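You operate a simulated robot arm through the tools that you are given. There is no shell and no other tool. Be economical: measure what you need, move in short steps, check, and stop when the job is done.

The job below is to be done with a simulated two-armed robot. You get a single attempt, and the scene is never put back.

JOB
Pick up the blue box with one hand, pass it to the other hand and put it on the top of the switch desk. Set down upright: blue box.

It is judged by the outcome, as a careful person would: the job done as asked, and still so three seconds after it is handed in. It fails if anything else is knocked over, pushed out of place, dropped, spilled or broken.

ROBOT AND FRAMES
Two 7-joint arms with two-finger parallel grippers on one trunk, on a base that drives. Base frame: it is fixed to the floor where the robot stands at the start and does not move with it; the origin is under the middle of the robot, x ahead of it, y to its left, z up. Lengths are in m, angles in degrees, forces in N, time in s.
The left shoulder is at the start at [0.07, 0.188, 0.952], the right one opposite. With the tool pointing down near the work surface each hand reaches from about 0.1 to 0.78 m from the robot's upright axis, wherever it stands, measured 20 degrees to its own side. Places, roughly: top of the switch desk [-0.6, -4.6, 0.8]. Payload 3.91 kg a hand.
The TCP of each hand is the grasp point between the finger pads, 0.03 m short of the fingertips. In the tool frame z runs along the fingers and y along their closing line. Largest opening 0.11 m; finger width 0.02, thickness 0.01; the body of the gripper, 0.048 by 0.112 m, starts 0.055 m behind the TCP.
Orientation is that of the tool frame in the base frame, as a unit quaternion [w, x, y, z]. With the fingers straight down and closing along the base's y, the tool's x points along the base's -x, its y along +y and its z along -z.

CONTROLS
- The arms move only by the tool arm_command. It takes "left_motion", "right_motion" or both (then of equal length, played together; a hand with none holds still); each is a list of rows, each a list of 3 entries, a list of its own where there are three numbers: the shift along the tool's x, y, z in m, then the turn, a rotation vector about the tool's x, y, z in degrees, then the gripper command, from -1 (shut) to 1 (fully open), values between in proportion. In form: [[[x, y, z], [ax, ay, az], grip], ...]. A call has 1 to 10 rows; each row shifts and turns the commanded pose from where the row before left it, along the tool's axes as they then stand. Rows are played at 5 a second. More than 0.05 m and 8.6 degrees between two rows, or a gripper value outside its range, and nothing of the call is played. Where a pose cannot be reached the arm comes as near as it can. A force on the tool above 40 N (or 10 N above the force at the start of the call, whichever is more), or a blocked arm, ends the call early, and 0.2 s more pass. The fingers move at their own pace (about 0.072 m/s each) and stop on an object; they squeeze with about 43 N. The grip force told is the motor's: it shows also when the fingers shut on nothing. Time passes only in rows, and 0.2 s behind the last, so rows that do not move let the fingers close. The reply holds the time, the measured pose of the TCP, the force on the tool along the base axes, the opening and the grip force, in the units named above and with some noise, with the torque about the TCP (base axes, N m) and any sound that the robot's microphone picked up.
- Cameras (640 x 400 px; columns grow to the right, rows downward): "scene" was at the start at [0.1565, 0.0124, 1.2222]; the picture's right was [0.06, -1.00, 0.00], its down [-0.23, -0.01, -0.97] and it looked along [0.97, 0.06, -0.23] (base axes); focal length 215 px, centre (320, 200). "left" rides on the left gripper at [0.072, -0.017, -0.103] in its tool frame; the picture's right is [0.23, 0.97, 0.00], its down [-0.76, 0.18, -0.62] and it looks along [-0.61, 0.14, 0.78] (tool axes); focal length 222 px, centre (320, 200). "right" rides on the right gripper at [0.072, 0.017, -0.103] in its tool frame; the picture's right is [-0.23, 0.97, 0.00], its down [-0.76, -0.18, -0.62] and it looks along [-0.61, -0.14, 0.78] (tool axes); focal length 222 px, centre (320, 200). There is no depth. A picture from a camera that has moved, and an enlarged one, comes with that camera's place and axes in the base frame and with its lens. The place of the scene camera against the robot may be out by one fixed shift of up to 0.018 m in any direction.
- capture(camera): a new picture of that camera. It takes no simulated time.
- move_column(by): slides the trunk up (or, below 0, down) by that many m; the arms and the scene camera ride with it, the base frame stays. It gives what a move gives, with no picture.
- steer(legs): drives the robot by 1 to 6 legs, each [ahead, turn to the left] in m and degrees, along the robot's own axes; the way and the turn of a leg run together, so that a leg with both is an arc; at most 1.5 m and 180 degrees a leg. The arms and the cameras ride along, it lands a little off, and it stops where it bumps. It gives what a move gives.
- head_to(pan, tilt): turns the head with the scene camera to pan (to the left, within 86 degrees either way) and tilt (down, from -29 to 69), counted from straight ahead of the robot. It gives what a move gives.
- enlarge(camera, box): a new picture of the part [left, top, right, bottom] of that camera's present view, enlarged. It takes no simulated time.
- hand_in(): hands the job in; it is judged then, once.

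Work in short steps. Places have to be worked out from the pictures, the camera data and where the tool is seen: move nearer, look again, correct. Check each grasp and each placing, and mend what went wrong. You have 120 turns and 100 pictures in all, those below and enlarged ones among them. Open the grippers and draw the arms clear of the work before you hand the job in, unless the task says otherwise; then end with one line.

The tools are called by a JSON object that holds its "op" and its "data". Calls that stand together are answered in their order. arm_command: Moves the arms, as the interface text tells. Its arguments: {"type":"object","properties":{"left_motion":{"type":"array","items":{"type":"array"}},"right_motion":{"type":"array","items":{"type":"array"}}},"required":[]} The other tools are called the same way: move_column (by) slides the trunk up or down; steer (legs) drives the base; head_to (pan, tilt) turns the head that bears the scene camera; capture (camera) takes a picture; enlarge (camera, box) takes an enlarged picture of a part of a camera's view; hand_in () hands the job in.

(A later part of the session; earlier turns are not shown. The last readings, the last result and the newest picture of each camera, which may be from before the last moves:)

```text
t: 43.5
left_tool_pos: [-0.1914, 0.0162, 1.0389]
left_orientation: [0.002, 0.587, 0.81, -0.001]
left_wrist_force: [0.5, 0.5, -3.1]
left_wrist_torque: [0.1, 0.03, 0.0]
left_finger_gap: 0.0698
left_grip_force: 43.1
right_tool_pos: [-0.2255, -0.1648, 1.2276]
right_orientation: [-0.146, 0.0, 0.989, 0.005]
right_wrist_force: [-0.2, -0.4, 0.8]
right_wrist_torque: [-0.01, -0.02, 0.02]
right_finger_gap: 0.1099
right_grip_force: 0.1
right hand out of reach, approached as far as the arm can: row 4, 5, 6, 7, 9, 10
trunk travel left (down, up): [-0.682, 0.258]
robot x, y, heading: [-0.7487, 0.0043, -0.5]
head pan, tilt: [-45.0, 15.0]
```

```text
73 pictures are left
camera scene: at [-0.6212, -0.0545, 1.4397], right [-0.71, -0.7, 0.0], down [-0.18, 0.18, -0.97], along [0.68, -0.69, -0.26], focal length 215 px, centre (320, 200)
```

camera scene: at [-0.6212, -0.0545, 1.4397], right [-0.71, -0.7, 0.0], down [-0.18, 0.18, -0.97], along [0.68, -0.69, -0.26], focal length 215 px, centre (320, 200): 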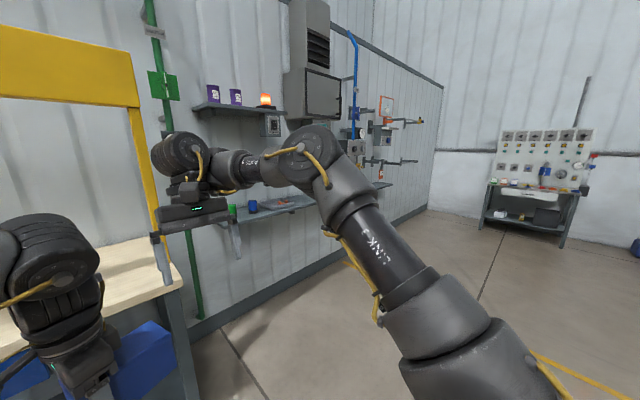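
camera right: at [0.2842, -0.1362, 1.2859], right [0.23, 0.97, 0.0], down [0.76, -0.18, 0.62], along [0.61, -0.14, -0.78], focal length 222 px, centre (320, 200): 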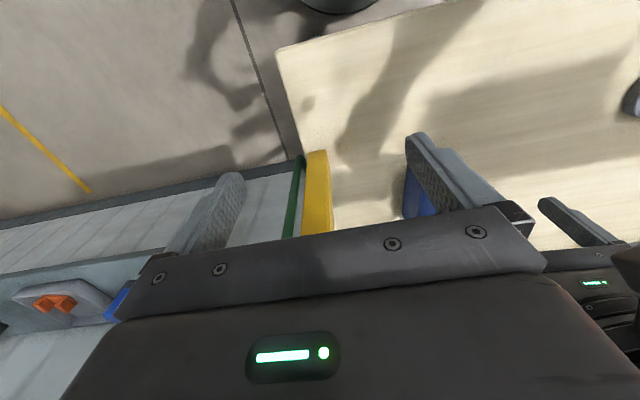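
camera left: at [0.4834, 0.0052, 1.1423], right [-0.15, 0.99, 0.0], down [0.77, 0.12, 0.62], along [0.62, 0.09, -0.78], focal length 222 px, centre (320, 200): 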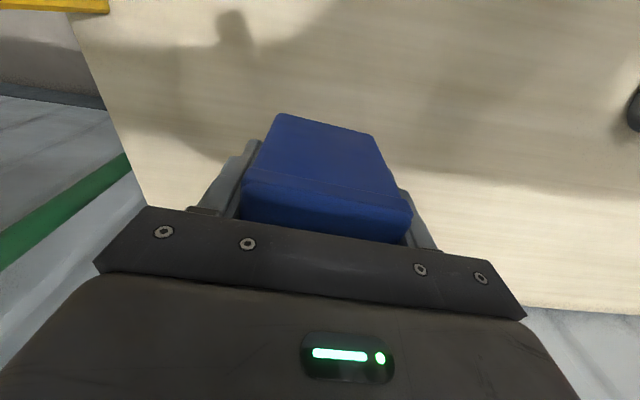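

It extends and the lean is down to 17°. The limit looks like wrist distance from the shoulder, so going lower should help. Lower 0.12 m then straighten.

{"op": "arm_command", "data": {"right_motion": [[[-0.0087, 0, 0.0287], [0, 0, 0], 1], [[-0.0087, 0, 0.0287], [0, 0, 0], 1], [[-0.0087, 0, 0.0287], [0, 0, 0], 1], [[-0.0087, 0, 0.0287], [0, 0, 0], 1], [[0, 0, 0], [0, -5, 0], 1], [[0, 0, 0], [0, -5, 0], 1], [[0, 0, 0], [0, -5, 0], 1], [[0, 0, 0], [0, 0, 0], 1]]}}

{"op": "capture", "data": {"camera": "scene"}}

```text
t: 45.3
left_tool_pos: [-0.1921, 0.0148, 1.0378]
left_orientation: [0.0, 0.585, 0.811, 0.0]
left_wrist_force: [-0.5, 0.4, -3.7]
left_wrist_torque: [0.14, 0.05, 0.01]
left_finger_gap: 0.0697
left_grip_force: 43.2
right_tool_pos: [-0.1331, -0.0725, 1.1964]
right_orientation: [-0.018, 0.0, 1.0, 0.014]
right_wrist_force: [-0.6, 0.4, -0.1]
right_wrist_torque: [0.02, -0.02, -0.02]
right_finger_gap: 0.1103
right_grip_force: 0.0
right hand out of reach, approached as far as the arm can: row 1, 2, 3, 4, 5, 6, 7
trunk travel left (down, up): [-0.682, 0.258]
robot x, y, heading: [-0.7505, 0.0072, -0.5]
head pan, tilt: [-45.0, 15.0]
```

```text
72 pictures are left
camera scene: at [-0.6207, -0.0578, 1.4395], right [-0.71, -0.7, 0.0], down [-0.18, 0.18, -0.97], along [0.68, -0.69, -0.26], focal length 215 px, centre (320, 200)
```

scene: 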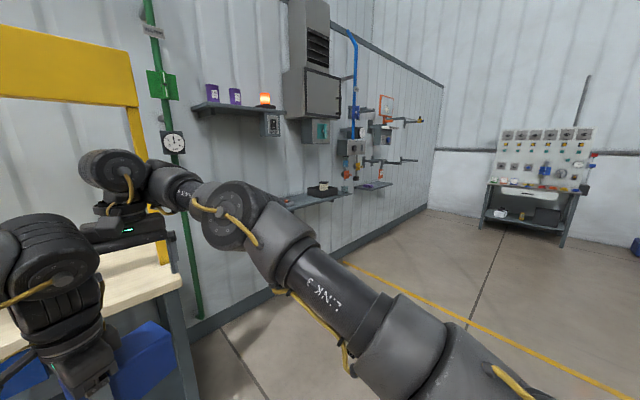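

The right hand drifted inward close to the left wrist. I'll move the left hand (with box) 0.12 m to the left first.

{"op": "arm_command", "data": {"left_motion": [[[0.038, 0.0124, 0], [0, 0, 0], -1], [[0.038, 0.0124, 0], [0, 0, 0], -1], [[0.038, 0.0124, 0], [0, 0, 0], -1], [[0.038, 0.0124, 0], [0, 0, 0], -1]]}}

{"op": "arm_command", "data": {"right_motion": [[[0, 0, 0.03], [0, 0, 0], 1], [[0, 0, 0.03], [0, 0, 0], 1], [[0, 0, 0.03], [0, 0, 0], 1]]}}

```text
t: 46.3
left_tool_pos: [-0.1923, 0.1773, 1.0389]
left_orientation: [0.001, 0.586, 0.81, -0.001]
left_wrist_force: [0.8, 0.7, -3.6]
left_wrist_torque: [0.11, 0.04, 0.01]
left_finger_gap: 0.0694
left_grip_force: 42.6
right_tool_pos: [-0.1343, -0.0681, 1.1974]
right_orientation: [-0.017, 0.0, 1.0, 0.013]
right_wrist_force: [-0.2, 0.4, 0.1]
right_wrist_torque: [-0.03, 0.01, 0.01]
right_finger_gap: 0.11
right_grip_force: 0.1
trunk travel left (down, up): [-0.682, 0.258]
robot x, y, heading: [-0.7512, 0.0061, -0.3]
head pan, tilt: [-45.0, 15.0]
```

```text
t: 47.1
left_tool_pos: [-0.1925, 0.1734, 1.0372]
left_orientation: [0.002, 0.586, 0.811, -0.001]
left_wrist_force: [1.2, -0.2, -3.1]
left_wrist_torque: [0.1, 0.04, -0.01]
left_finger_gap: 0.0697
left_grip_force: 43.3
right_tool_pos: [-0.1287, -0.0268, 1.1506]
right_orientation: [-0.02, 0.001, 1.0, 0.017]
right_wrist_force: [-0.6, 0.0, -0.2]
right_wrist_torque: [0.01, -0.02, -0.04]
right_finger_gap: 0.1098
right_grip_force: 0.2
right hand out of reach, approached as far as the arm can: row 1, 2, 3
trunk travel left (down, up): [-0.682, 0.258]
robot x, y, heading: [-0.75, 0.0029, -0.2]
head pan, tilt: [-45.0, 15.0]
```

Going down drags the hand inward. Try moving it outward at this depth and see whether it tracks.

{"op": "arm_command", "data": {"right_motion": [[[0, -0.03, 0], [0, 0, 0], 1], [[0, -0.03, 0], [0, 0, 0], 1], [[0, -0.03, 0], [0, 0, 0], 1], [[0, -0.03, 0], [0, 0, 0], 1]]}}

{"op": "arm_command", "data": {"right_motion": [[[0.03, 0, 0], [0, 0, 0], 1], [[0.03, 0, 0], [0, 0, 0], 1], [[0.03, 0, 0], [0, 0, 0], 1], [[0.03, 0, 0], [0, 0, 0], 1]]}}

```text
t: 48.1
left_tool_pos: [-0.1938, 0.1729, 1.0404]
left_orientation: [0.001, 0.586, 0.81, 0.001]
left_wrist_force: [-0.2, 1.2, -2.5]
left_wrist_torque: [0.12, 0.04, -0.04]
left_finger_gap: 0.0696
left_grip_force: 43.0
right_tool_pos: [-0.133, -0.0845, 1.2026]
right_orientation: [-0.019, 0.0, 1.0, 0.017]
right_wrist_force: [0.2, 0.7, -0.5]
right_wrist_torque: [0.03, 0.0, 0.0]
right_finger_gap: 0.1101
right_grip_force: 0.1
right hand out of reach, approached as far as the arm can: row 1, 2, 3, 4
trunk travel left (down, up): [-0.682, 0.258]
robot x, y, heading: [-0.7492, 0.0005, -0.2]
head pan, tilt: [-45.0, 15.0]
```

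```text
t: 49.1
left_tool_pos: [-0.1938, 0.1728, 1.0389]
left_orientation: [0.0, 0.586, 0.81, 0.0]
left_wrist_force: [-1.0, 0.2, -3.1]
left_wrist_torque: [0.16, 0.03, -0.05]
left_finger_gap: 0.0699
left_grip_force: 42.8
right_tool_pos: [-0.1868, -0.0529, 1.2602]
right_orientation: [-0.015, 0.0, 1.0, 0.001]
right_wrist_force: [0.1, -0.1, 0.6]
right_wrist_torque: [0.01, 0.0, -0.02]
right_finger_gap: 0.1102
right_grip_force: 0.0
right hand out of reach, approached as far as the arm can: row 1, 2, 3, 4
trunk travel left (down, up): [-0.682, 0.258]
robot x, y, heading: [-0.7511, 0.0026, -0.4]
head pan, tilt: [-45.0, 15.0]
```

The elbow now looks almost straight, so it is likely stuck at full stretch. I'll command straight back toward the shoulder to bend it.

{"op": "arm_command", "data": {"right_motion": [[[0.038, -0.011, 0.027], [0, 0, 0], 1], [[0.038, -0.011, 0.027], [0, 0, 0], 1], [[0.038, -0.011, 0.027], [0, 0, 0], 1], [[0.038, -0.011, 0.027], [0, 0, 0], 1]]}}

{"op": "head_to", "data": {"pan": -20, "tilt": 15}}

{"op": "capture", "data": {"camera": "scene"}}

```text
t: 50.1
left_tool_pos: [-0.1929, 0.1735, 1.0396]
left_orientation: [0.001, 0.587, 0.81, -0.001]
left_wrist_force: [0.0, -0.4, -3.7]
left_wrist_torque: [0.13, 0.01, 0.0]
left_finger_gap: 0.0699
left_grip_force: 43.0
right_tool_pos: [-0.2056, -0.043, 1.2746]
right_orientation: [-0.015, 0.001, 1.0, 0.002]
right_wrist_force: [0.0, 0.3, 0.0]
right_wrist_torque: [0.0, -0.02, 0.02]
right_finger_gap: 0.1098
right_grip_force: 0.0
right hand out of reach, approached as far as the arm can: row 1, 2, 3, 4
trunk travel left (down, up): [-0.682, 0.258]
robot x, y, heading: [-0.7493, 0.006, -0.3]
head pan, tilt: [-45.0, 15.0]
```

```text
t: 51.0
left_tool_pos: [-0.1925, 0.1743, 1.0395]
left_orientation: [0.001, 0.586, 0.81, -0.001]
left_wrist_force: [-0.1, -0.1, -3.4]
left_wrist_torque: [0.17, 0.06, 0.0]
left_finger_gap: 0.0697
left_grip_force: 43.0
right_tool_pos: [-0.2034, -0.0426, 1.2756]
right_orientation: [-0.015, -0.001, 1.0, 0.003]
right_wrist_force: [0.0, 0.7, -0.1]
right_wrist_torque: [0.02, 0.04, -0.01]
right_finger_gap: 0.1099
right_grip_force: 0.1
trunk travel left (down, up): [-0.682, 0.258]
robot x, y, heading: [-0.7528, 0.0022, -0.5]
head pan, tilt: [-20.0, 15.0]
```

```text
71 pictures are left
camera scene: at [-0.5987, -0.0228, 1.4395], right [-0.35, -0.94, 0.0], down [-0.24, 0.09, -0.97], along [0.91, -0.34, -0.26], focal length 215 px, centre (320, 200)
```

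scene: 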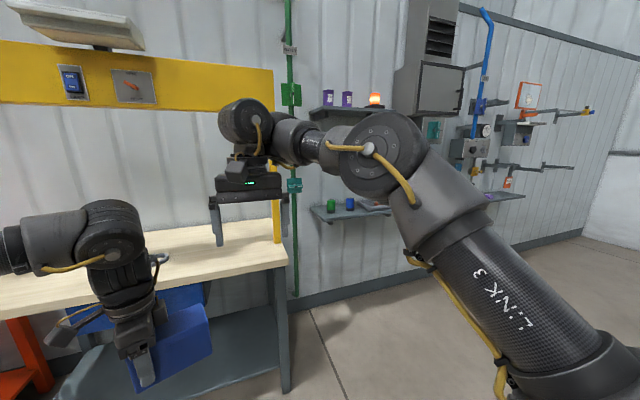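

The elbow isn't straight, so a joint stop is more likely. I'll compare both wrists up close.

{"op": "enlarge", "data": {"camera": "scene", "box": [190, 70, 450, 260]}}

{"op": "enlarge", "data": {"camera": "scene", "box": [0, 180, 240, 390]}}

```text
2.11 times, centred on (320, 165) of scene
camera zoom: at [-0.5987, -0.0228, 1.4395], right [-0.35, -0.94, 0.0], down [-0.24, 0.09, -0.97], along [0.91, -0.34, -0.26], focal length 452 px, centre (320, 274)
```

zoom: 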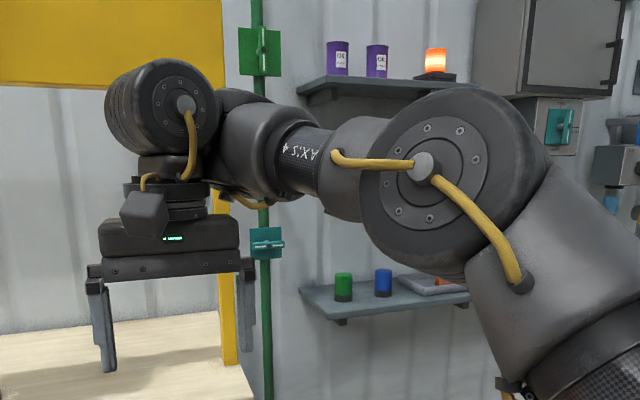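

```text
1.90 times, centred on (120, 285) of scene
camera zoom: at [-0.5987, -0.0228, 1.4395], right [-0.35, -0.94, 0.0], down [-0.24, 0.09, -0.97], along [0.91, -0.34, -0.26], focal length 409 px, centre (701, 38)
```

zoom: 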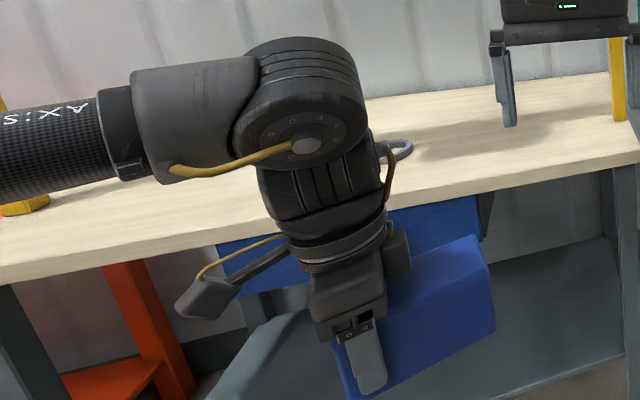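

The right wrist seems to sit in the other elbow/wrist branch than the left. Plan: turn the right hand 180° the free way (camera mount away from its forearm) so it can take the far end of the box. First the first half of that turn.

{"op": "arm_command", "data": {"right_motion": [[[0, 0, 0], [0, 0, 8.5], 1], [[0, 0, 0], [0, 0, 8.5], 1], [[0, 0, 0], [0, 0, 8.5], 1], [[0, 0, 0], [0, 0, 8.5], 1], [[0, 0, 0], [0, 0, 8.5], 1], [[0, 0, 0], [0, 0, 8.5], 1], [[0, 0, 0], [0, 0, 8.5], 1], [[0, 0, 0], [0, 0, 8.5], 1], [[0, 0, 0], [0, 0, 8.5], 1], [[0, 0, 0], [0, 0, 8.5], 1]]}}

{"op": "capture", "data": {"camera": "scene"}}

```text
t: 53.2
left_tool_pos: [-0.1915, 0.1742, 1.0375]
left_orientation: [0.0, 0.586, 0.81, 0.0]
left_wrist_force: [0.0, -0.4, -3.7]
left_wrist_torque: [0.15, 0.07, 0.01]
left_finger_gap: 0.07
left_grip_force: 43.3
right_tool_pos: [-0.2036, -0.0415, 1.2739]
right_orientation: [-0.012, 0.676, 0.737, -0.008]
right_wrist_force: [-0.2, -0.1, 0.1]
right_wrist_torque: [-0.02, 0.0, 0.01]
right_finger_gap: 0.11
right_grip_force: 0.0
trunk travel left (down, up): [-0.682, 0.258]
robot x, y, heading: [-0.75, -0.0017, -0.1]
head pan, tilt: [-20.0, 15.0]
```

```text
68 pictures are left
camera scene: at [-0.5988, -0.0227, 1.4395], right [-0.35, -0.94, 0.0], down [-0.24, 0.09, -0.97], along [0.91, -0.33, -0.26], focal length 215 px, centre (320, 200)
```

scene: 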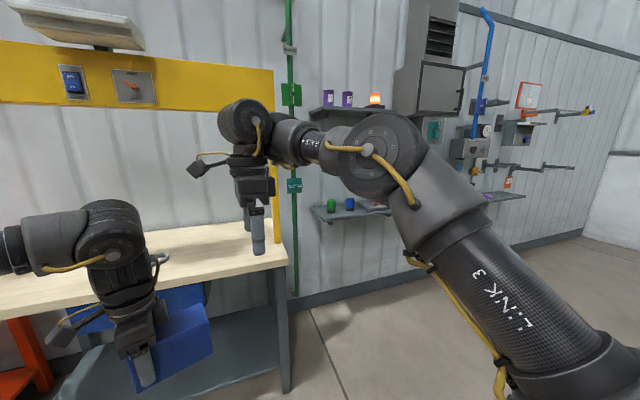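

Free rotation. Continue the right turn to 180° while turning the left hand back so the box points ahead.

{"op": "arm_command", "data": {"right_motion": [[[0, 0, 0], [0, 0, 8.5], 1], [[0, 0, 0], [0, 0, 8.5], 1], [[0, 0, 0], [0, 0, 8.5], 1], [[0, 0, 0], [0, 0, 8.5], 1], [[0, 0, 0], [0, 0, 8.5], 1], [[0, 0, 0], [0, 0, 8.5], 1], [[0, 0, 0], [0, 0, 8.5], 1], [[0, 0, 0], [0, 0, 8.5], 1], [[0, 0, 0], [0, 0, 8.5], 1], [[0, 0, 0], [0, 0, 8.5], 1]], "left_motion": [[[0, 0, 0], [0, 0, -8], -1], [[0, 0, 0], [0, 0, -8], -1], [[0, 0, 0], [0, 0, -8], -1], [[0, 0, 0], [0, 0, -8], -1], [[0, 0, 0], [0, 0, -8], -1], [[0, 0, 0], [0, 0, -8], -1], [[0, 0, 0], [0, 0, -8], -1], [[0, 0, 0], [0, 0, -8], -1], [[0, 0, 0], [0, 0, -7.8], -1], [[0, 0, 0], [0, 0, 0], -1]]}}

{"op": "arm_command", "data": {"right_motion": [[[0, 0, 0], [0, 0, 8.3], 1], [[0, 0, 0], [0, -5, 0], 1], [[0, 0, 0], [0, -5, 0], 1], [[0, 0, 0], [0, -5, 0], 1], [[0, 0, 0], [0, -5, 0], 1], [[0, 0, 0], [0, -5, 0], 1], [[0, 0, 0], [0, 0, 0], 1]]}}

{"op": "capture", "data": {"camera": "scene"}}

```text
t: 55.4
left_tool_pos: [-0.1925, 0.1745, 1.0374]
left_orientation: [-0.001, -0.001, 1.0, 0.0]
left_wrist_force: [-0.4, -0.5, -3.2]
left_wrist_torque: [-0.02, 0.2, -0.07]
left_finger_gap: 0.0698
left_grip_force: 42.5
right_tool_pos: [-0.204, -0.0425, 1.2743]
right_orientation: [-0.004, 0.996, 0.085, -0.014]
right_wrist_force: [0.2, 0.0, 0.3]
right_wrist_torque: [0.0, 0.01, -0.01]
right_finger_gap: 0.11
right_grip_force: 0.0
trunk travel left (down, up): [-0.682, 0.258]
robot x, y, heading: [-0.7504, 0.0024, -0.5]
head pan, tilt: [-20.0, 15.0]
```

```text
t: 57.0
left_tool_pos: [-0.1914, 0.1748, 1.0373]
left_orientation: [0.0, -0.001, 1.0, 0.0]
left_wrist_force: [0.3, 0.5, -3.4]
left_wrist_torque: [0.0, 0.17, 0.0]
left_finger_gap: 0.0697
left_grip_force: 43.3
right_tool_pos: [-0.2048, -0.042, 1.2734]
right_orientation: [0.0, 0.973, 0.015, -0.229]
right_wrist_force: [0.0, 0.1, -0.6]
right_wrist_torque: [-0.03, 0.01, -0.01]
right_finger_gap: 0.1101
right_grip_force: 0.0
trunk travel left (down, up): [-0.682, 0.258]
robot x, y, heading: [-0.7492, 0.0012, -0.3]
head pan, tilt: [-20.0, 15.0]
```

```text
67 pictures are left
camera scene: at [-0.5987, -0.0231, 1.4395], right [-0.35, -0.94, 0.0], down [-0.24, 0.09, -0.97], along [0.91, -0.33, -0.26], focal length 215 px, centre (320, 200)
```

scene: 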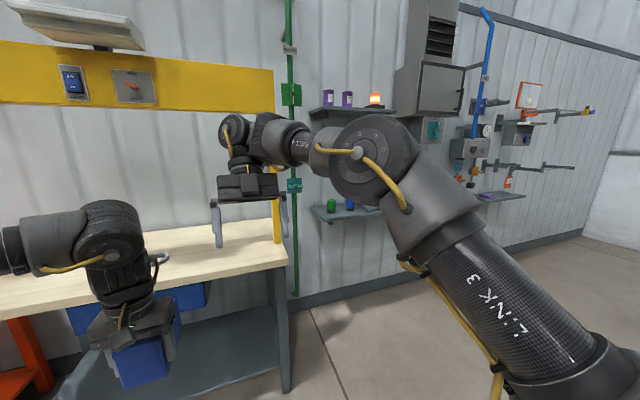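

The right hand is now turned with a 26° lean, clear of its own arm. Test whether it can go down in this posture.

{"op": "arm_command", "data": {"right_motion": [[[0.0134, 0, 0.0268], [0, 0, 0], 1], [[0.0134, 0, 0.0268], [0, 0, 0], 1], [[0.0134, 0, 0.0268], [0, 0, 0], 1], [[0.0134, 0, 0.0268], [0, 0, 0], 1]]}}

```text
t: 58.0
left_tool_pos: [-0.1921, 0.1747, 1.0376]
left_orientation: [0.0, 0.0, 1.0, -0.001]
left_wrist_force: [0.9, -0.3, -3.1]
left_wrist_torque: [-0.01, 0.16, 0.01]
left_finger_gap: 0.0696
left_grip_force: 43.1
right_tool_pos: [-0.2049, -0.0436, 1.1513]
right_orientation: [-0.001, 0.973, 0.015, -0.23]
right_wrist_force: [0.2, -0.4, 0.6]
right_wrist_torque: [-0.03, -0.02, 0.01]
right_finger_gap: 0.1099
right_grip_force: 0.0
trunk travel left (down, up): [-0.682, 0.258]
robot x, y, heading: [-0.7502, 0.0071, -0.3]
head pan, tilt: [-20.0, 15.0]
```

The right hand now moves freely. I'll bring the box behind and below the right hand: left hand back 0.138 m, then across to y≈-0.044.

{"op": "arm_command", "data": {"left_motion": [[[0.046, 0, 0], [0, 0, 0], -1], [[0.046, 0, 0], [0, 0, 0], -1], [[0.046, 0, 0], [0, 0, 0], -1], [[0, -0.0437, -0.003], [0, 0, 0], -1], [[0, -0.0437, -0.003], [0, 0, 0], -1], [[0, -0.0437, -0.003], [0, 0, 0], -1], [[0, -0.0437, -0.003], [0, 0, 0], -1], [[0, -0.0437, -0.003], [0, 0, 0], -1], [[0, 0, 0], [0, 0, 0], -1]]}}

{"op": "head_to", "data": {"pan": -5, "tilt": 30}}

{"op": "capture", "data": {"camera": "scene"}}

{"op": "capture", "data": {"camera": "right"}}

```text
t: 59.5
left_tool_pos: [-0.2338, 0.063, 1.0674]
left_orientation: [-0.003, -0.009, 1.0, 0.01]
left_wrist_force: [-1.6, 25.9, -1.0]
left_wrist_torque: [-2.68, -0.07, 0.58]
left_finger_gap: 0.0697
left_grip_force: 43.1
left hand out of reach, approached as far as the arm can: row 2, 3, 4, 5, 6
right_tool_pos: [-0.2008, -0.0563, 1.1544]
right_orientation: [0.006, 0.973, 0.008, -0.229]
right_wrist_force: [1.4, -25.8, -2.9]
right_wrist_torque: [0.27, 0.01, 0.03]
right_finger_gap: 0.0974
right_grip_force: 0.1
trunk travel left (down, up): [-0.682, 0.258]
robot x, y, heading: [-0.7488, -0.0003, -0.3]
head pan, tilt: [-20.0, 15.0]
stopped in row 7 (left hand): the force on the tool passed its limit at 56 N (the readings are from after the stop); the commanded pose is now the measured one
```

```text
t: 60.2
left_tool_pos: [-0.2344, 0.0664, 1.0685]
left_orientation: [-0.004, -0.008, 1.0, 0.009]
left_wrist_force: [-2.1, 37.8, -2.0]
left_wrist_torque: [-3.67, -0.09, 0.8]
left_finger_gap: 0.0699
left_grip_force: 43.6
right_tool_pos: [-0.2014, -0.0535, 1.1536]
right_orientation: [0.007, 0.974, 0.01, -0.228]
right_wrist_force: [2.2, -37.1, -1.8]
right_wrist_torque: [0.26, -0.01, 0.14]
right_finger_gap: 0.0911
right_grip_force: 0.0
trunk travel left (down, up): [-0.682, 0.258]
robot x, y, heading: [-0.7495, 0.002, -0.2]
head pan, tilt: [-5.0, 30.0]
```

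```text
66 pictures are left
camera scene: at [-0.5963, 0.0019, 1.4154], right [-0.09, -1.0, 0.0], down [-0.5, 0.05, -0.87], along [0.86, -0.08, -0.5], focal length 215 px, centre (320, 200)
```

scene: 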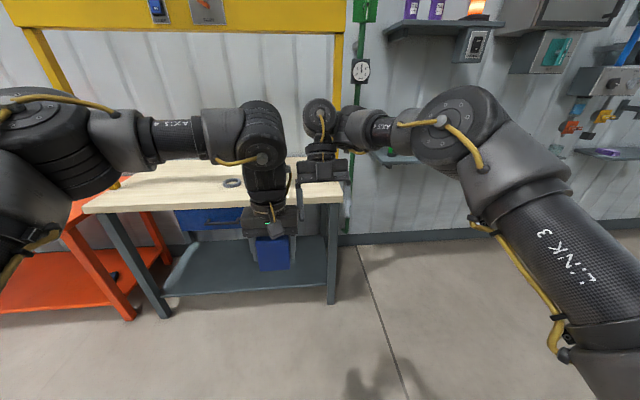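

```text
65 pictures are left
camera right: at [-0.0899, -0.066, 1.2146], right [-0.18, -0.98, 0.11], down [-0.41, 0.18, 0.89], along [-0.89, 0.12, -0.43], focal length 222 px, centre (320, 200)
```

right: 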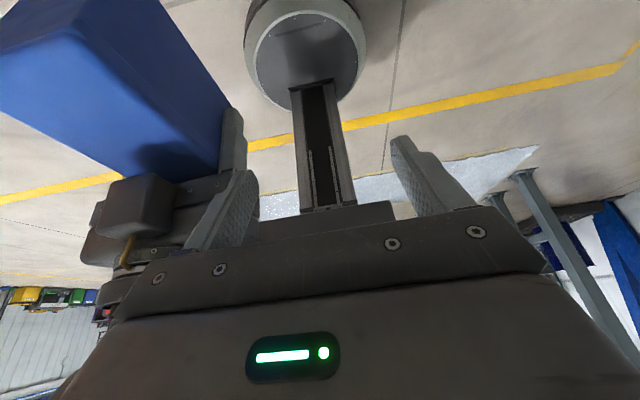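

The left hand can't retreat that far and touched the right finger. Back the left hand away to the left at once, then reconsider the geometry.

{"op": "arm_command", "data": {"left_motion": [[[0, 0.03, 0], [0, 0, 0], -1], [[0, 0.04, 0], [0, 0, 0], -1], [[0, 0.04, 0], [0, 0, 0], -1]]}}

{"op": "arm_command", "data": {"right_motion": [[[0, 0, 0], [3.57, 0, 7.15], 1], [[0, 0, 0], [3.57, 0, 7.15], 1], [[0, 0, 0], [3.57, 0, 7.15], 1], [[0, 0, 0], [3.57, 0, 7.15], 1], [[0, 0, 0], [3.57, 0, 7.15], 1], [[0, 0, 0], [0, 0, 0], 1]]}}

{"op": "capture", "data": {"camera": "left"}}

```text
t: 61.0
left_tool_pos: [-0.237, 0.1729, 1.0699]
left_orientation: [-0.003, -0.005, 1.0, 0.005]
left_wrist_force: [0.6, 1.0, -2.9]
left_wrist_torque: [0.0, 0.13, 0.01]
left_finger_gap: 0.0699
left_grip_force: 43.1
right_tool_pos: [-0.2031, -0.0499, 1.1553]
right_orientation: [0.005, 0.974, 0.01, -0.228]
right_wrist_force: [0.0, -0.2, 0.5]
right_wrist_torque: [0.02, -0.05, 0.03]
right_finger_gap: 0.1102
right_grip_force: 0.1
trunk travel left (down, up): [-0.682, 0.258]
robot x, y, heading: [-0.7475, 0.0011, -0.2]
head pan, tilt: [-5.0, 30.0]
```

```text
t: 62.4
left_tool_pos: [-0.2367, 0.1719, 1.0701]
left_orientation: [-0.004, -0.007, 1.0, 0.006]
left_wrist_force: [0.3, 0.7, -4.1]
left_wrist_torque: [0.01, 0.15, -0.01]
left_finger_gap: 0.0696
left_grip_force: 43.1
right_tool_pos: [-0.188, -0.0492, 1.162]
right_orientation: [-0.074, 0.919, -0.323, -0.215]
right_wrist_force: [-0.1, -0.8, -0.7]
right_wrist_torque: [0.0, 0.02, 0.01]
right_finger_gap: 0.1098
right_grip_force: 0.1
right hand out of reach, approached as far as the arm can: row 5
trunk travel left (down, up): [-0.682, 0.258]
robot x, y, heading: [-0.7516, 0.0016, -0.3]
head pan, tilt: [-5.0, 30.0]
```

```text
64 pictures are left
camera left: at [-0.3093, 0.1544, 1.1744], right [-0.24, 0.97, 0.01], down [0.76, 0.18, 0.62], along [0.6, 0.16, -0.78], focal length 222 px, centre (320, 200)
```

left: 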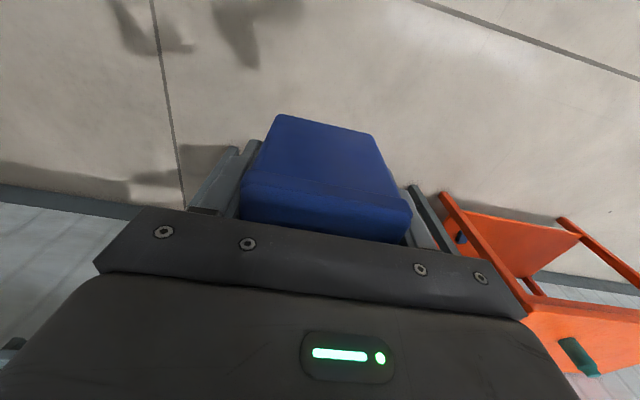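

The grip on the box is unchanged. The right hand now faces along azimuth -39°, so I'll turn the left hand to match and bring the box directly beneath the right fingers.

{"op": "arm_command", "data": {"left_motion": [[[0, 0, 0], [0, 0, 7.8], -1], [[0, 0, 0], [0, 0, 7.8], -1], [[0, 0, 0], [0, 0, 7.8], -1], [[0, 0, 0], [0, 0, 7.8], -1], [[0, 0, 0], [0, 0, 7.6], -1], [[0, 0, 0], [0, 0, 0], -1]]}}

{"op": "arm_command", "data": {"left_motion": [[[-0.0192, -0.0284, 0], [0, 0, 0], -1], [[-0.0192, -0.0284, 0], [0, 0, 0], -1], [[-0.0192, -0.0284, 0], [0, 0, 0], -1], [[-0.0192, -0.0284, 0], [0, 0, 0], -1]]}}

{"op": "capture", "data": {"camera": "scene"}}

{"op": "capture", "data": {"camera": "right"}}

```text
t: 63.8
left_tool_pos: [-0.2349, 0.1739, 1.0695]
left_orientation: [-0.006, 0.327, 0.945, 0.005]
left_wrist_force: [0.2, -0.7, -3.2]
left_wrist_torque: [0.09, 0.13, 0.03]
left_finger_gap: 0.0699
left_grip_force: 43.1
right_tool_pos: [-0.1884, -0.049, 1.1608]
right_orientation: [-0.074, 0.919, -0.322, -0.215]
right_wrist_force: [0.1, -1.2, -0.1]
right_wrist_torque: [-0.04, -0.01, -0.02]
right_finger_gap: 0.1101
right_grip_force: 0.1
trunk travel left (down, up): [-0.682, 0.258]
robot x, y, heading: [-0.7509, 0.003, -0.1]
head pan, tilt: [-5.0, 30.0]
```

```text
t: 64.8
left_tool_pos: [-0.2478, 0.0335, 1.0684]
left_orientation: [-0.007, 0.326, 0.945, 0.007]
left_wrist_force: [-0.2, -0.4, -4.0]
left_wrist_torque: [0.1, 0.13, -0.02]
left_finger_gap: 0.0701
left_grip_force: 42.9
right_tool_pos: [-0.1877, -0.0498, 1.1619]
right_orientation: [-0.075, 0.919, -0.322, -0.216]
right_wrist_force: [-0.3, -0.5, -0.8]
right_wrist_torque: [0.03, 0.0, 0.0]
right_finger_gap: 0.1102
right_grip_force: 0.2
trunk travel left (down, up): [-0.682, 0.258]
robot x, y, heading: [-0.7514, 0.0016, -0.4]
head pan, tilt: [-5.0, 30.0]
```

```text
63 pictures are left
camera scene: at [-0.5964, -0.0017, 1.4153], right [-0.09, -1.0, 0.0], down [-0.5, 0.05, -0.87], along [0.86, -0.08, -0.5], focal length 215 px, centre (320, 200)
```

scene: 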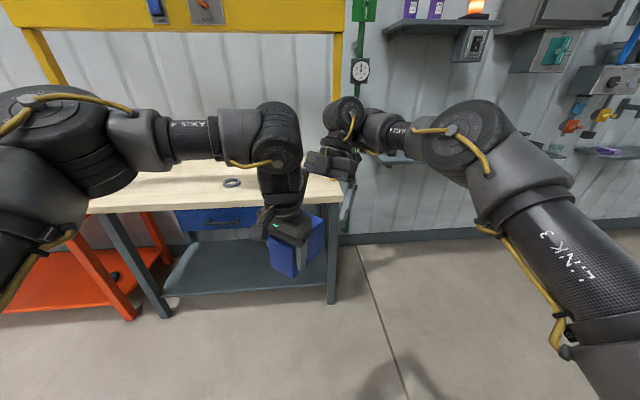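

```text
62 pictures are left
camera right: at [-0.1112, -0.1334, 1.222], right [-0.77, -0.63, 0.1], down [-0.2, 0.39, 0.9], along [-0.61, 0.67, -0.43], focal length 222 px, centre (320, 200)
```

right: 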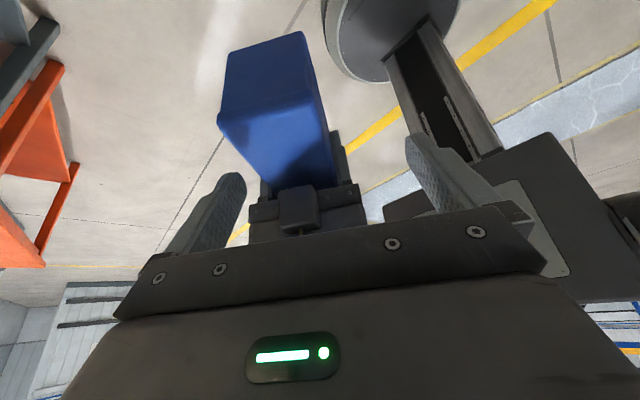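

Geometry works. One more step puts the box under the right fingers, then I check from the right camera.

{"op": "arm_command", "data": {"left_motion": [[[-0.018, -0.027, 0], [0, 0, 0], -1], [[0, 0, 0], [0, 0, 0], -1]]}}

{"op": "capture", "data": {"camera": "right"}}

```text
t: 65.4
left_tool_pos: [-0.2501, 0.0044, 1.0679]
left_orientation: [-0.005, 0.327, 0.945, 0.004]
left_wrist_force: [-0.3, -0.7, -3.3]
left_wrist_torque: [0.09, 0.11, 0.02]
left_finger_gap: 0.0698
left_grip_force: 43.1
right_tool_pos: [-0.1884, -0.0477, 1.162]
right_orientation: [-0.074, 0.919, -0.324, -0.215]
right_wrist_force: [-0.3, 0.4, -0.5]
right_wrist_torque: [-0.02, -0.03, -0.01]
right_finger_gap: 0.11
right_grip_force: 0.0
trunk travel left (down, up): [-0.682, 0.258]
robot x, y, heading: [-0.7493, 0.002, -0.5]
head pan, tilt: [-5.0, 30.0]
```

```text
61 pictures are left
camera right: at [-0.1112, -0.1307, 1.2223], right [-0.77, -0.63, 0.1], down [-0.2, 0.4, 0.9], along [-0.61, 0.67, -0.43], focal length 222 px, centre (320, 200)
```

right: 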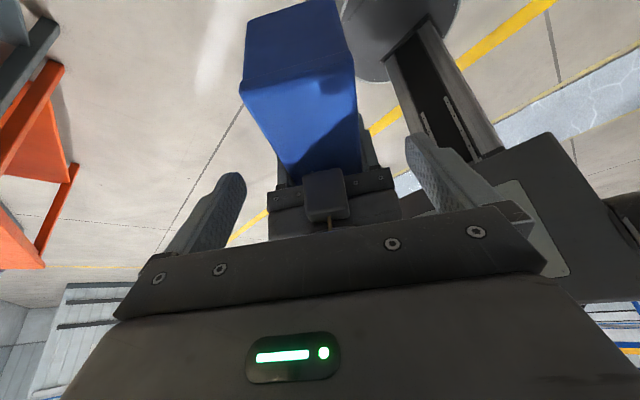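

The box is laterally centred (2 mm off). Raise it between the right fingers, pausing short of the end.

{"op": "arm_command", "data": {"left_motion": [[[0, -0.001, -0.02], [0, 0, 0], -1], [[0, -0.001, -0.02], [0, 0, 0], -1], [[0, 0, -0.02], [0, 0, 0], -1], [[0, 0, -0.015], [0, 0, 0], -1], [[0, 0, 0], [0, 0, 0], -1]]}}

{"op": "capture", "data": {"camera": "right"}}

{"op": "enlarge", "data": {"camera": "scene", "box": [220, 80, 420, 290]}}

```text
t: 66.6
left_tool_pos: [-0.2495, 0.0005, 1.1442]
left_orientation: [-0.007, 0.327, 0.945, 0.006]
left_wrist_force: [1.0, 0.6, -2.7]
left_wrist_torque: [0.11, 0.08, 0.01]
left_finger_gap: 0.0697
left_grip_force: 42.8
right_tool_pos: [-0.1884, -0.0483, 1.1614]
right_orientation: [-0.073, 0.919, -0.322, -0.214]
right_wrist_force: [0.3, -0.5, -0.1]
right_wrist_torque: [-0.03, -0.01, -0.03]
right_finger_gap: 0.11
right_grip_force: 0.0
trunk travel left (down, up): [-0.682, 0.258]
robot x, y, heading: [-0.7522, 0.0036, -0.5]
head pan, tilt: [-5.0, 30.0]
```

```text
60 pictures are left
camera right: at [-0.1109, -0.1305, 1.2221], right [-0.77, -0.63, 0.1], down [-0.2, 0.4, 0.9], along [-0.61, 0.67, -0.43], focal length 222 px, centre (320, 200)
```

right: 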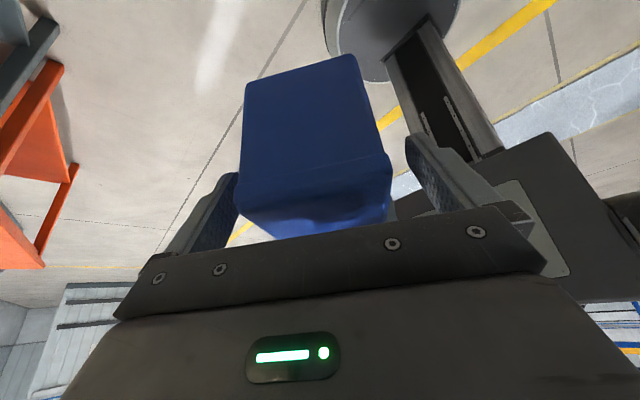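

```text
1.90 times, centred on (320, 185) of scene
camera zoom: at [-0.5959, 0.0014, 1.4153], right [-0.09, -1.0, 0.0], down [-0.5, 0.05, -0.87], along [0.86, -0.08, -0.5], focal length 409 px, centre (320, 229)
```

zoom: 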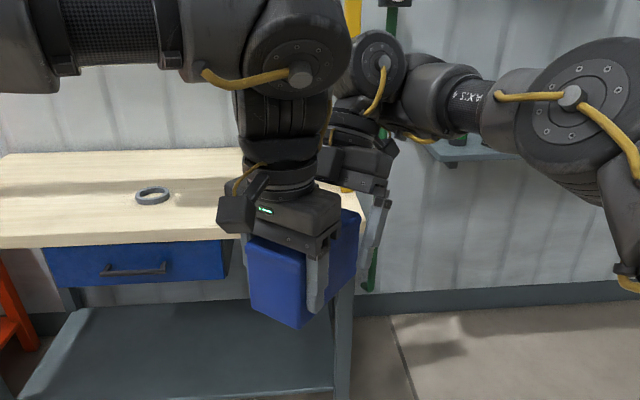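

Looks good and centred. Raise 13 mm more, then close the right gripper.

{"op": "arm_command", "data": {"left_motion": [[[0, 0, -0.013], [0, 0, 0], -1], [[0, 0, 0], [0, 0, 0], -1], [[0, 0, 0], [0, 0, 0], -1], [[0, 0, 0], [0, 0, 0], -1], [[0, 0, 0], [0, 0, 0], -1], [[0, 0, 0], [0, 0, 0], -1]], "right_motion": [[[0, 0, 0], [0, 0, 0], 1], [[0, 0, 0], [0, 0, 0], 0.5], [[0, 0, 0], [0, 0, 0], 0.3], [[0, 0, 0], [0, 0, 0], -1], [[0, 0, 0], [0, 0, 0], -1], [[0, 0, 0], [0, 0, 0], -1]]}}

{"op": "capture", "data": {"camera": "right"}}

```text
t: 68.0
left_tool_pos: [-0.2499, -0.001, 1.1566]
left_orientation: [-0.005, 0.328, 0.945, 0.005]
left_wrist_force: [-4.8, -2.6, 0.6]
left_wrist_torque: [-0.76, 0.74, -0.2]
left_finger_gap: 0.0699
left_grip_force: 43.2
right_tool_pos: [-0.1887, -0.049, 1.1618]
right_orientation: [-0.073, 0.919, -0.322, -0.216]
right_wrist_force: [4.8, 2.7, 0.4]
right_wrist_torque: [0.71, -0.83, -0.2]
right_finger_gap: 0.0699
right_grip_force: 42.8
trunk travel left (down, up): [-0.682, 0.258]
robot x, y, heading: [-0.7541, -0.0001, -0.5]
head pan, tilt: [-5.0, 30.0]
```

```text
58 pictures are left
camera right: at [-0.1113, -0.1309, 1.2223], right [-0.77, -0.63, 0.1], down [-0.2, 0.39, 0.9], along [-0.61, 0.67, -0.43], focal length 222 px, centre (320, 200)
```

right: 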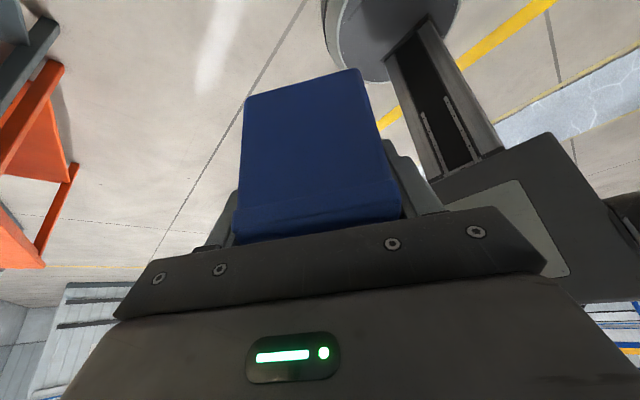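

Both hands hold the box (gap 0.070, grip 43 N each). Open the left hand and lift it straight off.

{"op": "arm_command", "data": {"left_motion": [[[0, 0, 0], [0, 0, 0], 0.3], [[0, 0, 0], [0, 0, 0], 1], [[0, 0, 0], [0, 0, 0], 1], [[0, 0, 0], [0, 0, 0], 1], [[0, 0, -0.015], [0, 0, 0], 1], [[0, 0, -0.02], [0, 0, 0], 1], [[0, 0, -0.03], [0, 0, 0], 1], [[0, 0, -0.03], [0, 0, 0], 1], [[0, 0, 0], [0, 0, 0], 1]]}}

{"op": "capture", "data": {"camera": "scene"}}

{"op": "capture", "data": {"camera": "right"}}

```text
t: 70.0
left_tool_pos: [-0.2465, -0.0021, 1.252]
left_orientation: [-0.005, 0.328, 0.945, 0.005]
left_wrist_force: [0.3, 0.2, 0.7]
left_wrist_torque: [-0.02, 0.01, 0.01]
left_finger_gap: 0.1101
left_grip_force: 0.1
right_tool_pos: [-0.1882, -0.0487, 1.162]
right_orientation: [-0.074, 0.918, -0.323, -0.216]
right_wrist_force: [0.0, 0.3, -0.3]
right_wrist_torque: [-0.08, -0.1, 0.01]
right_finger_gap: 0.0701
right_grip_force: 43.1
trunk travel left (down, up): [-0.682, 0.258]
robot x, y, heading: [-0.7487, 0.0034, -0.1]
head pan, tilt: [-5.0, 30.0]
```

```text
57 pictures are left
camera scene: at [-0.5955, 0.0018, 1.4152], right [-0.09, -1.0, 0.0], down [-0.5, 0.05, -0.87], along [0.86, -0.08, -0.5], focal length 215 px, centre (320, 200)
```

scene: 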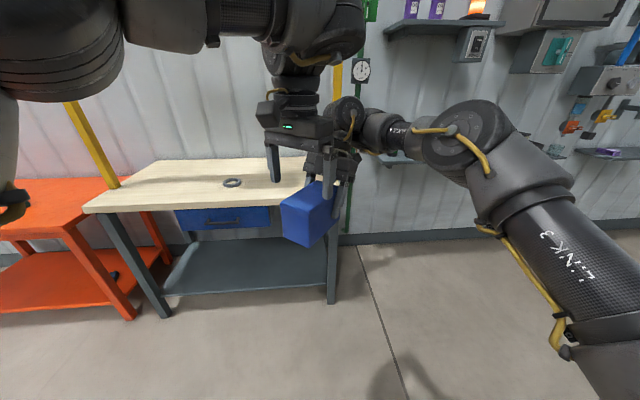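

```text
56 pictures are left
camera right: at [-0.1105, -0.1303, 1.2219], right [-0.77, -0.63, 0.1], down [-0.2, 0.4, 0.9], along [-0.61, 0.67, -0.43], focal length 222 px, centre (320, 200)
```

right: 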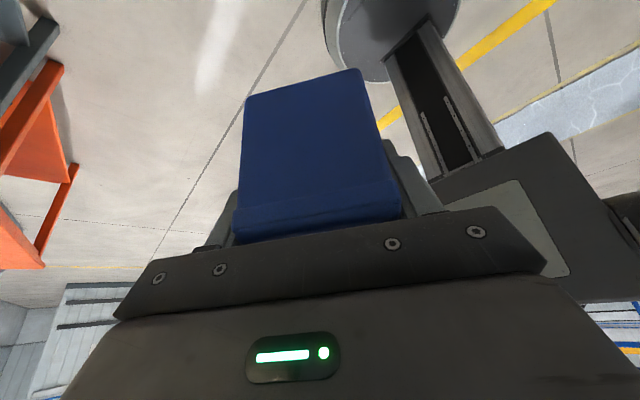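

The handover worked and the box stays firm and level. Move the left arm away to the left.

{"op": "arm_command", "data": {"left_motion": [[[0.025, 0.031, 0], [0, 0, 0], 1], [[0.025, 0.031, 0], [0, 0, 0], 1], [[0.025, 0.031, 0], [0, 0, 0], 1], [[0.025, 0.031, 0], [0, 0, 0], 1], [[0.025, 0.031, 0], [0, 0, 0], 1], [[0.025, 0.031, 0], [0, 0, 0], 1], [[0.025, 0.031, 0], [0, 0, 0], 1]]}}

{"op": "head_to", "data": {"pan": -80, "tilt": 20}}

{"op": "capture", "data": {"camera": "scene"}}

```text
t: 71.6
left_tool_pos: [-0.249, 0.281, 1.2537]
left_orientation: [-0.005, 0.328, 0.945, 0.005]
left_wrist_force: [0.0, 0.1, 0.1]
left_wrist_torque: [-0.04, -0.05, 0.01]
left_finger_gap: 0.1099
left_grip_force: 0.1
right_tool_pos: [-0.1864, -0.0461, 1.1626]
right_orientation: [-0.073, 0.919, -0.323, -0.215]
right_wrist_force: [0.3, 0.9, 0.6]
right_wrist_torque: [-0.05, -0.06, 0.01]
right_finger_gap: 0.0696
right_grip_force: 43.0
trunk travel left (down, up): [-0.682, 0.258]
robot x, y, heading: [-0.749, 0.0036, -0.0]
head pan, tilt: [-5.0, 30.0]
```

```text
t: 73.1
left_tool_pos: [-0.2488, 0.2789, 1.2549]
left_orientation: [-0.006, 0.326, 0.945, 0.005]
left_wrist_force: [-0.3, 0.0, -0.4]
left_wrist_torque: [0.01, -0.02, 0.04]
left_finger_gap: 0.1099
left_grip_force: 0.1
right_tool_pos: [-0.1887, -0.0489, 1.1617]
right_orientation: [-0.073, 0.919, -0.323, -0.215]
right_wrist_force: [0.0, 0.0, -0.3]
right_wrist_torque: [-0.05, -0.12, 0.01]
right_finger_gap: 0.0701
right_grip_force: 43.0
trunk travel left (down, up): [-0.682, 0.258]
robot x, y, heading: [-0.7495, 0.0056, -0.4]
head pan, tilt: [-80.0, 20.0]
```

```text
55 pictures are left
camera scene: at [-0.6706, -0.0824, 1.4314], right [-0.99, -0.17, 0.0], down [-0.06, 0.34, -0.94], along [0.16, -0.93, -0.34], focal length 215 px, centre (320, 200)
```

scene: 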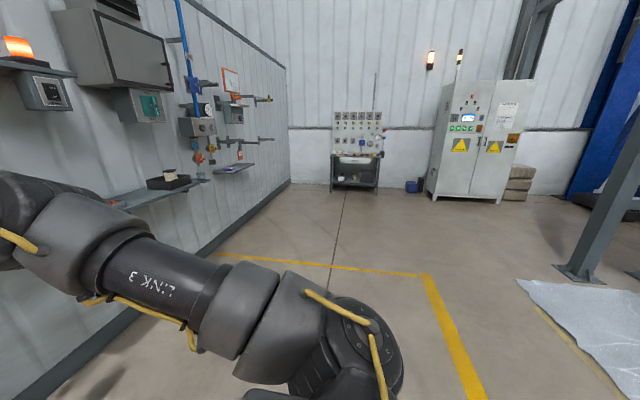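

Path along -y is clear. Turn right about 87° and drive 2.8 m toward the desk, then look.

{"op": "steer", "data": {"legs": [[0, -86.5], [1.4, 0], [1.4, 0]]}}

{"op": "head_to", "data": {"pan": 0, "tilt": 22}}

{"op": "capture", "data": {"camera": "scene"}}

```text
t: 90.5
left_tool_pos: [-0.4107, -3.3074, 1.2544]
left_orientation: [0.0, 0.895, 0.446, 0.008]
left_wrist_force: [0.0, 0.1, -0.4]
left_wrist_torque: [0.03, 0.0, 0.0]
left_finger_gap: 0.1101
left_grip_force: 0.0
right_tool_pos: [-0.7357, -3.3745, 1.1618]
right_orientation: [0.204, -0.431, 0.873, 0.102]
right_wrist_force: [-0.2, 0.3, 0.3]
right_wrist_torque: [-0.07, 0.06, 0.01]
right_finger_gap: 0.0698
right_grip_force: 42.7
trunk travel left (down, up): [-0.682, 0.258]
robot x, y, heading: [-0.6907, -2.81, -89.4]
head pan, tilt: [-80.0, 20.0]
```

```text
t: 92.0
left_tool_pos: [-0.4101, -3.308, 1.254]
left_orientation: [0.0, 0.895, 0.446, 0.007]
left_wrist_force: [-0.1, 0.1, 0.2]
left_wrist_torque: [-0.02, 0.0, 0.02]
left_finger_gap: 0.11
left_grip_force: 0.0
right_tool_pos: [-0.7355, -3.3745, 1.1622]
right_orientation: [0.203, -0.43, 0.873, 0.102]
right_wrist_force: [-0.4, -0.4, -0.2]
right_wrist_torque: [-0.12, 0.08, 0.0]
right_finger_gap: 0.0699
right_grip_force: 42.9
trunk travel left (down, up): [-0.682, 0.258]
robot x, y, heading: [-0.6932, -2.8124, -88.9]
head pan, tilt: [0.0, 22.0]
```

```text
54 pictures are left
camera scene: at [-0.6797, -2.9492, 1.4282], right [-1.0, -0.01, 0.0], down [-0.01, 0.38, -0.93], along [0.01, -0.93, -0.38], focal length 215 px, centre (320, 200)
```

scene: 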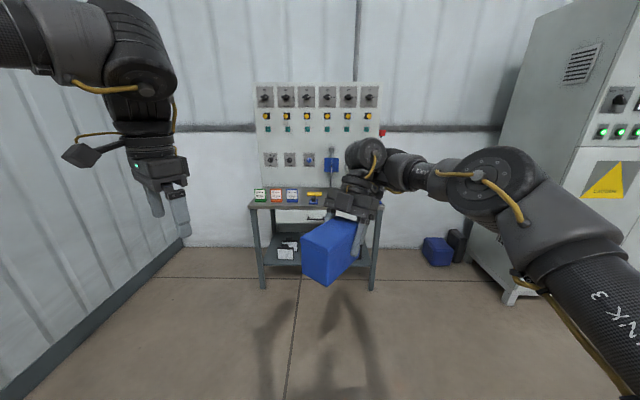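

The desk is straight ahead with several small items on top. Zoom in to see its layout.

{"op": "enlarge", "data": {"camera": "scene", "box": [235, 150, 395, 250]}}

{"op": "capture", "data": {"camera": "left"}}

```text
4.00 times, centred on (315, 200) of scene
camera zoom: at [-0.6797, -2.9492, 1.4282], right [-1.0, -0.01, 0.0], down [-0.01, 0.38, -0.93], along [0.01, -0.93, -0.38], focal length 858 px, centre (340, 200)
```

zoom: 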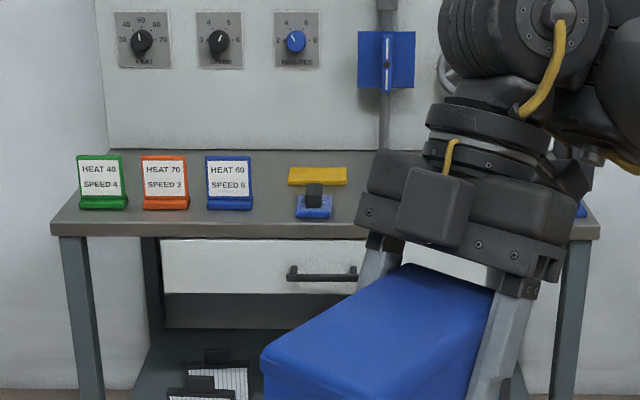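

```text
52 pictures are left
camera left: at [-0.3821, -3.2391, 1.3594], right [0.91, -0.4, 0.01], down [-0.32, -0.72, 0.61], along [-0.24, -0.56, -0.79], focal length 222 px, centre (320, 200)
```

left: 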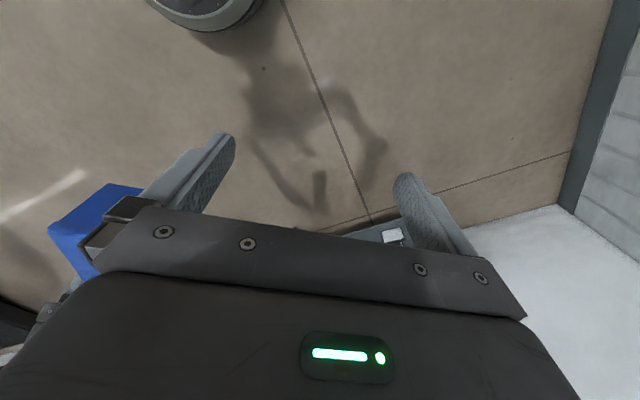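

The desk top spans x≈-1.12…-0.15 with its front edge at y≈-4.35, and cards and tools stand on its left and middle. The right part is hidden by my hand, so I'll turn left 22° to uncover it.

{"op": "steer", "data": {"legs": [[0.3, 0], [0, 25]]}}

{"op": "head_to", "data": {"pan": -28, "tilt": 28}}

{"op": "capture", "data": {"camera": "scene"}}

```text
t: 95.3
left_tool_pos: [-0.221, -3.438, 1.2537]
left_orientation: [-0.001, 0.776, 0.631, 0.007]
left_wrist_force: [0.6, -0.4, -0.5]
left_wrist_torque: [0.0, -0.02, 0.03]
left_finger_gap: 0.11
left_grip_force: 0.1
right_tool_pos: [-0.4885, -3.6387, 1.1625]
right_orientation: [0.177, -0.611, 0.758, 0.144]
right_wrist_force: [0.2, -0.2, -4.0]
right_wrist_torque: [-0.1, 0.02, 0.03]
right_finger_gap: 0.0696
right_grip_force: 43.3
trunk travel left (down, up): [-0.682, 0.258]
robot x, y, heading: [-0.6904, -3.1084, -63.8]
head pan, tilt: [0.0, 22.0]
```

```text
t: 96.3
left_tool_pos: [-0.2225, -3.4387, 1.2559]
left_orientation: [-0.001, 0.776, 0.631, 0.008]
left_wrist_force: [0.1, -0.1, 0.1]
left_wrist_torque: [0.0, 0.0, 0.03]
left_finger_gap: 0.1099
left_grip_force: 0.1
right_tool_pos: [-0.4871, -3.6388, 1.162]
right_orientation: [0.175, -0.611, 0.759, 0.144]
right_wrist_force: [0.5, -0.3, -3.0]
right_wrist_torque: [-0.1, -0.02, 0.03]
right_finger_gap: 0.0698
right_grip_force: 42.8
trunk travel left (down, up): [-0.682, 0.258]
robot x, y, heading: [-0.6916, -3.1111, -63.9]
head pan, tilt: [-28.0, 28.0]
```

```text
51 pictures are left
camera scene: at [-0.6586, -3.2415, 1.4185], right [-1.0, 0.03, 0.0], down [0.02, 0.47, -0.88], along [-0.03, -0.88, -0.47], focal length 215 px, centre (320, 200)
```

scene: 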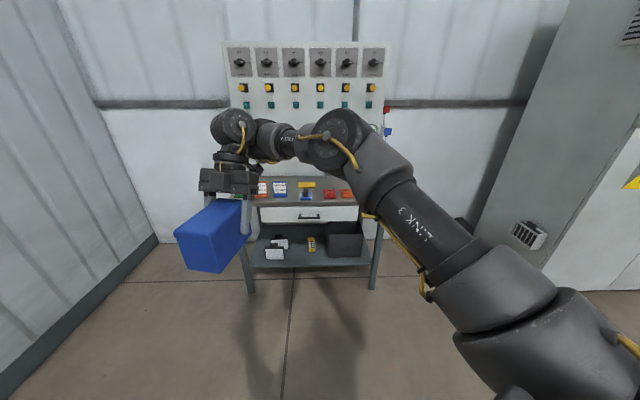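

{"op": "enlarge", "data": {"camera": "scene", "box": [230, 150, 390, 250]}}

```text
4.00 times, centred on (310, 200) of scene
camera zoom: at [-0.6586, -3.2415, 1.4185], right [-1.0, 0.03, 0.0], down [0.02, 0.47, -0.88], along [-0.03, -0.88, -0.47], focal length 858 px, centre (360, 200)
```

zoom: 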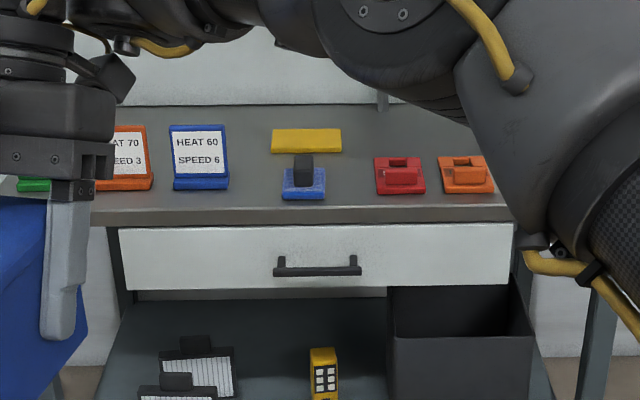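

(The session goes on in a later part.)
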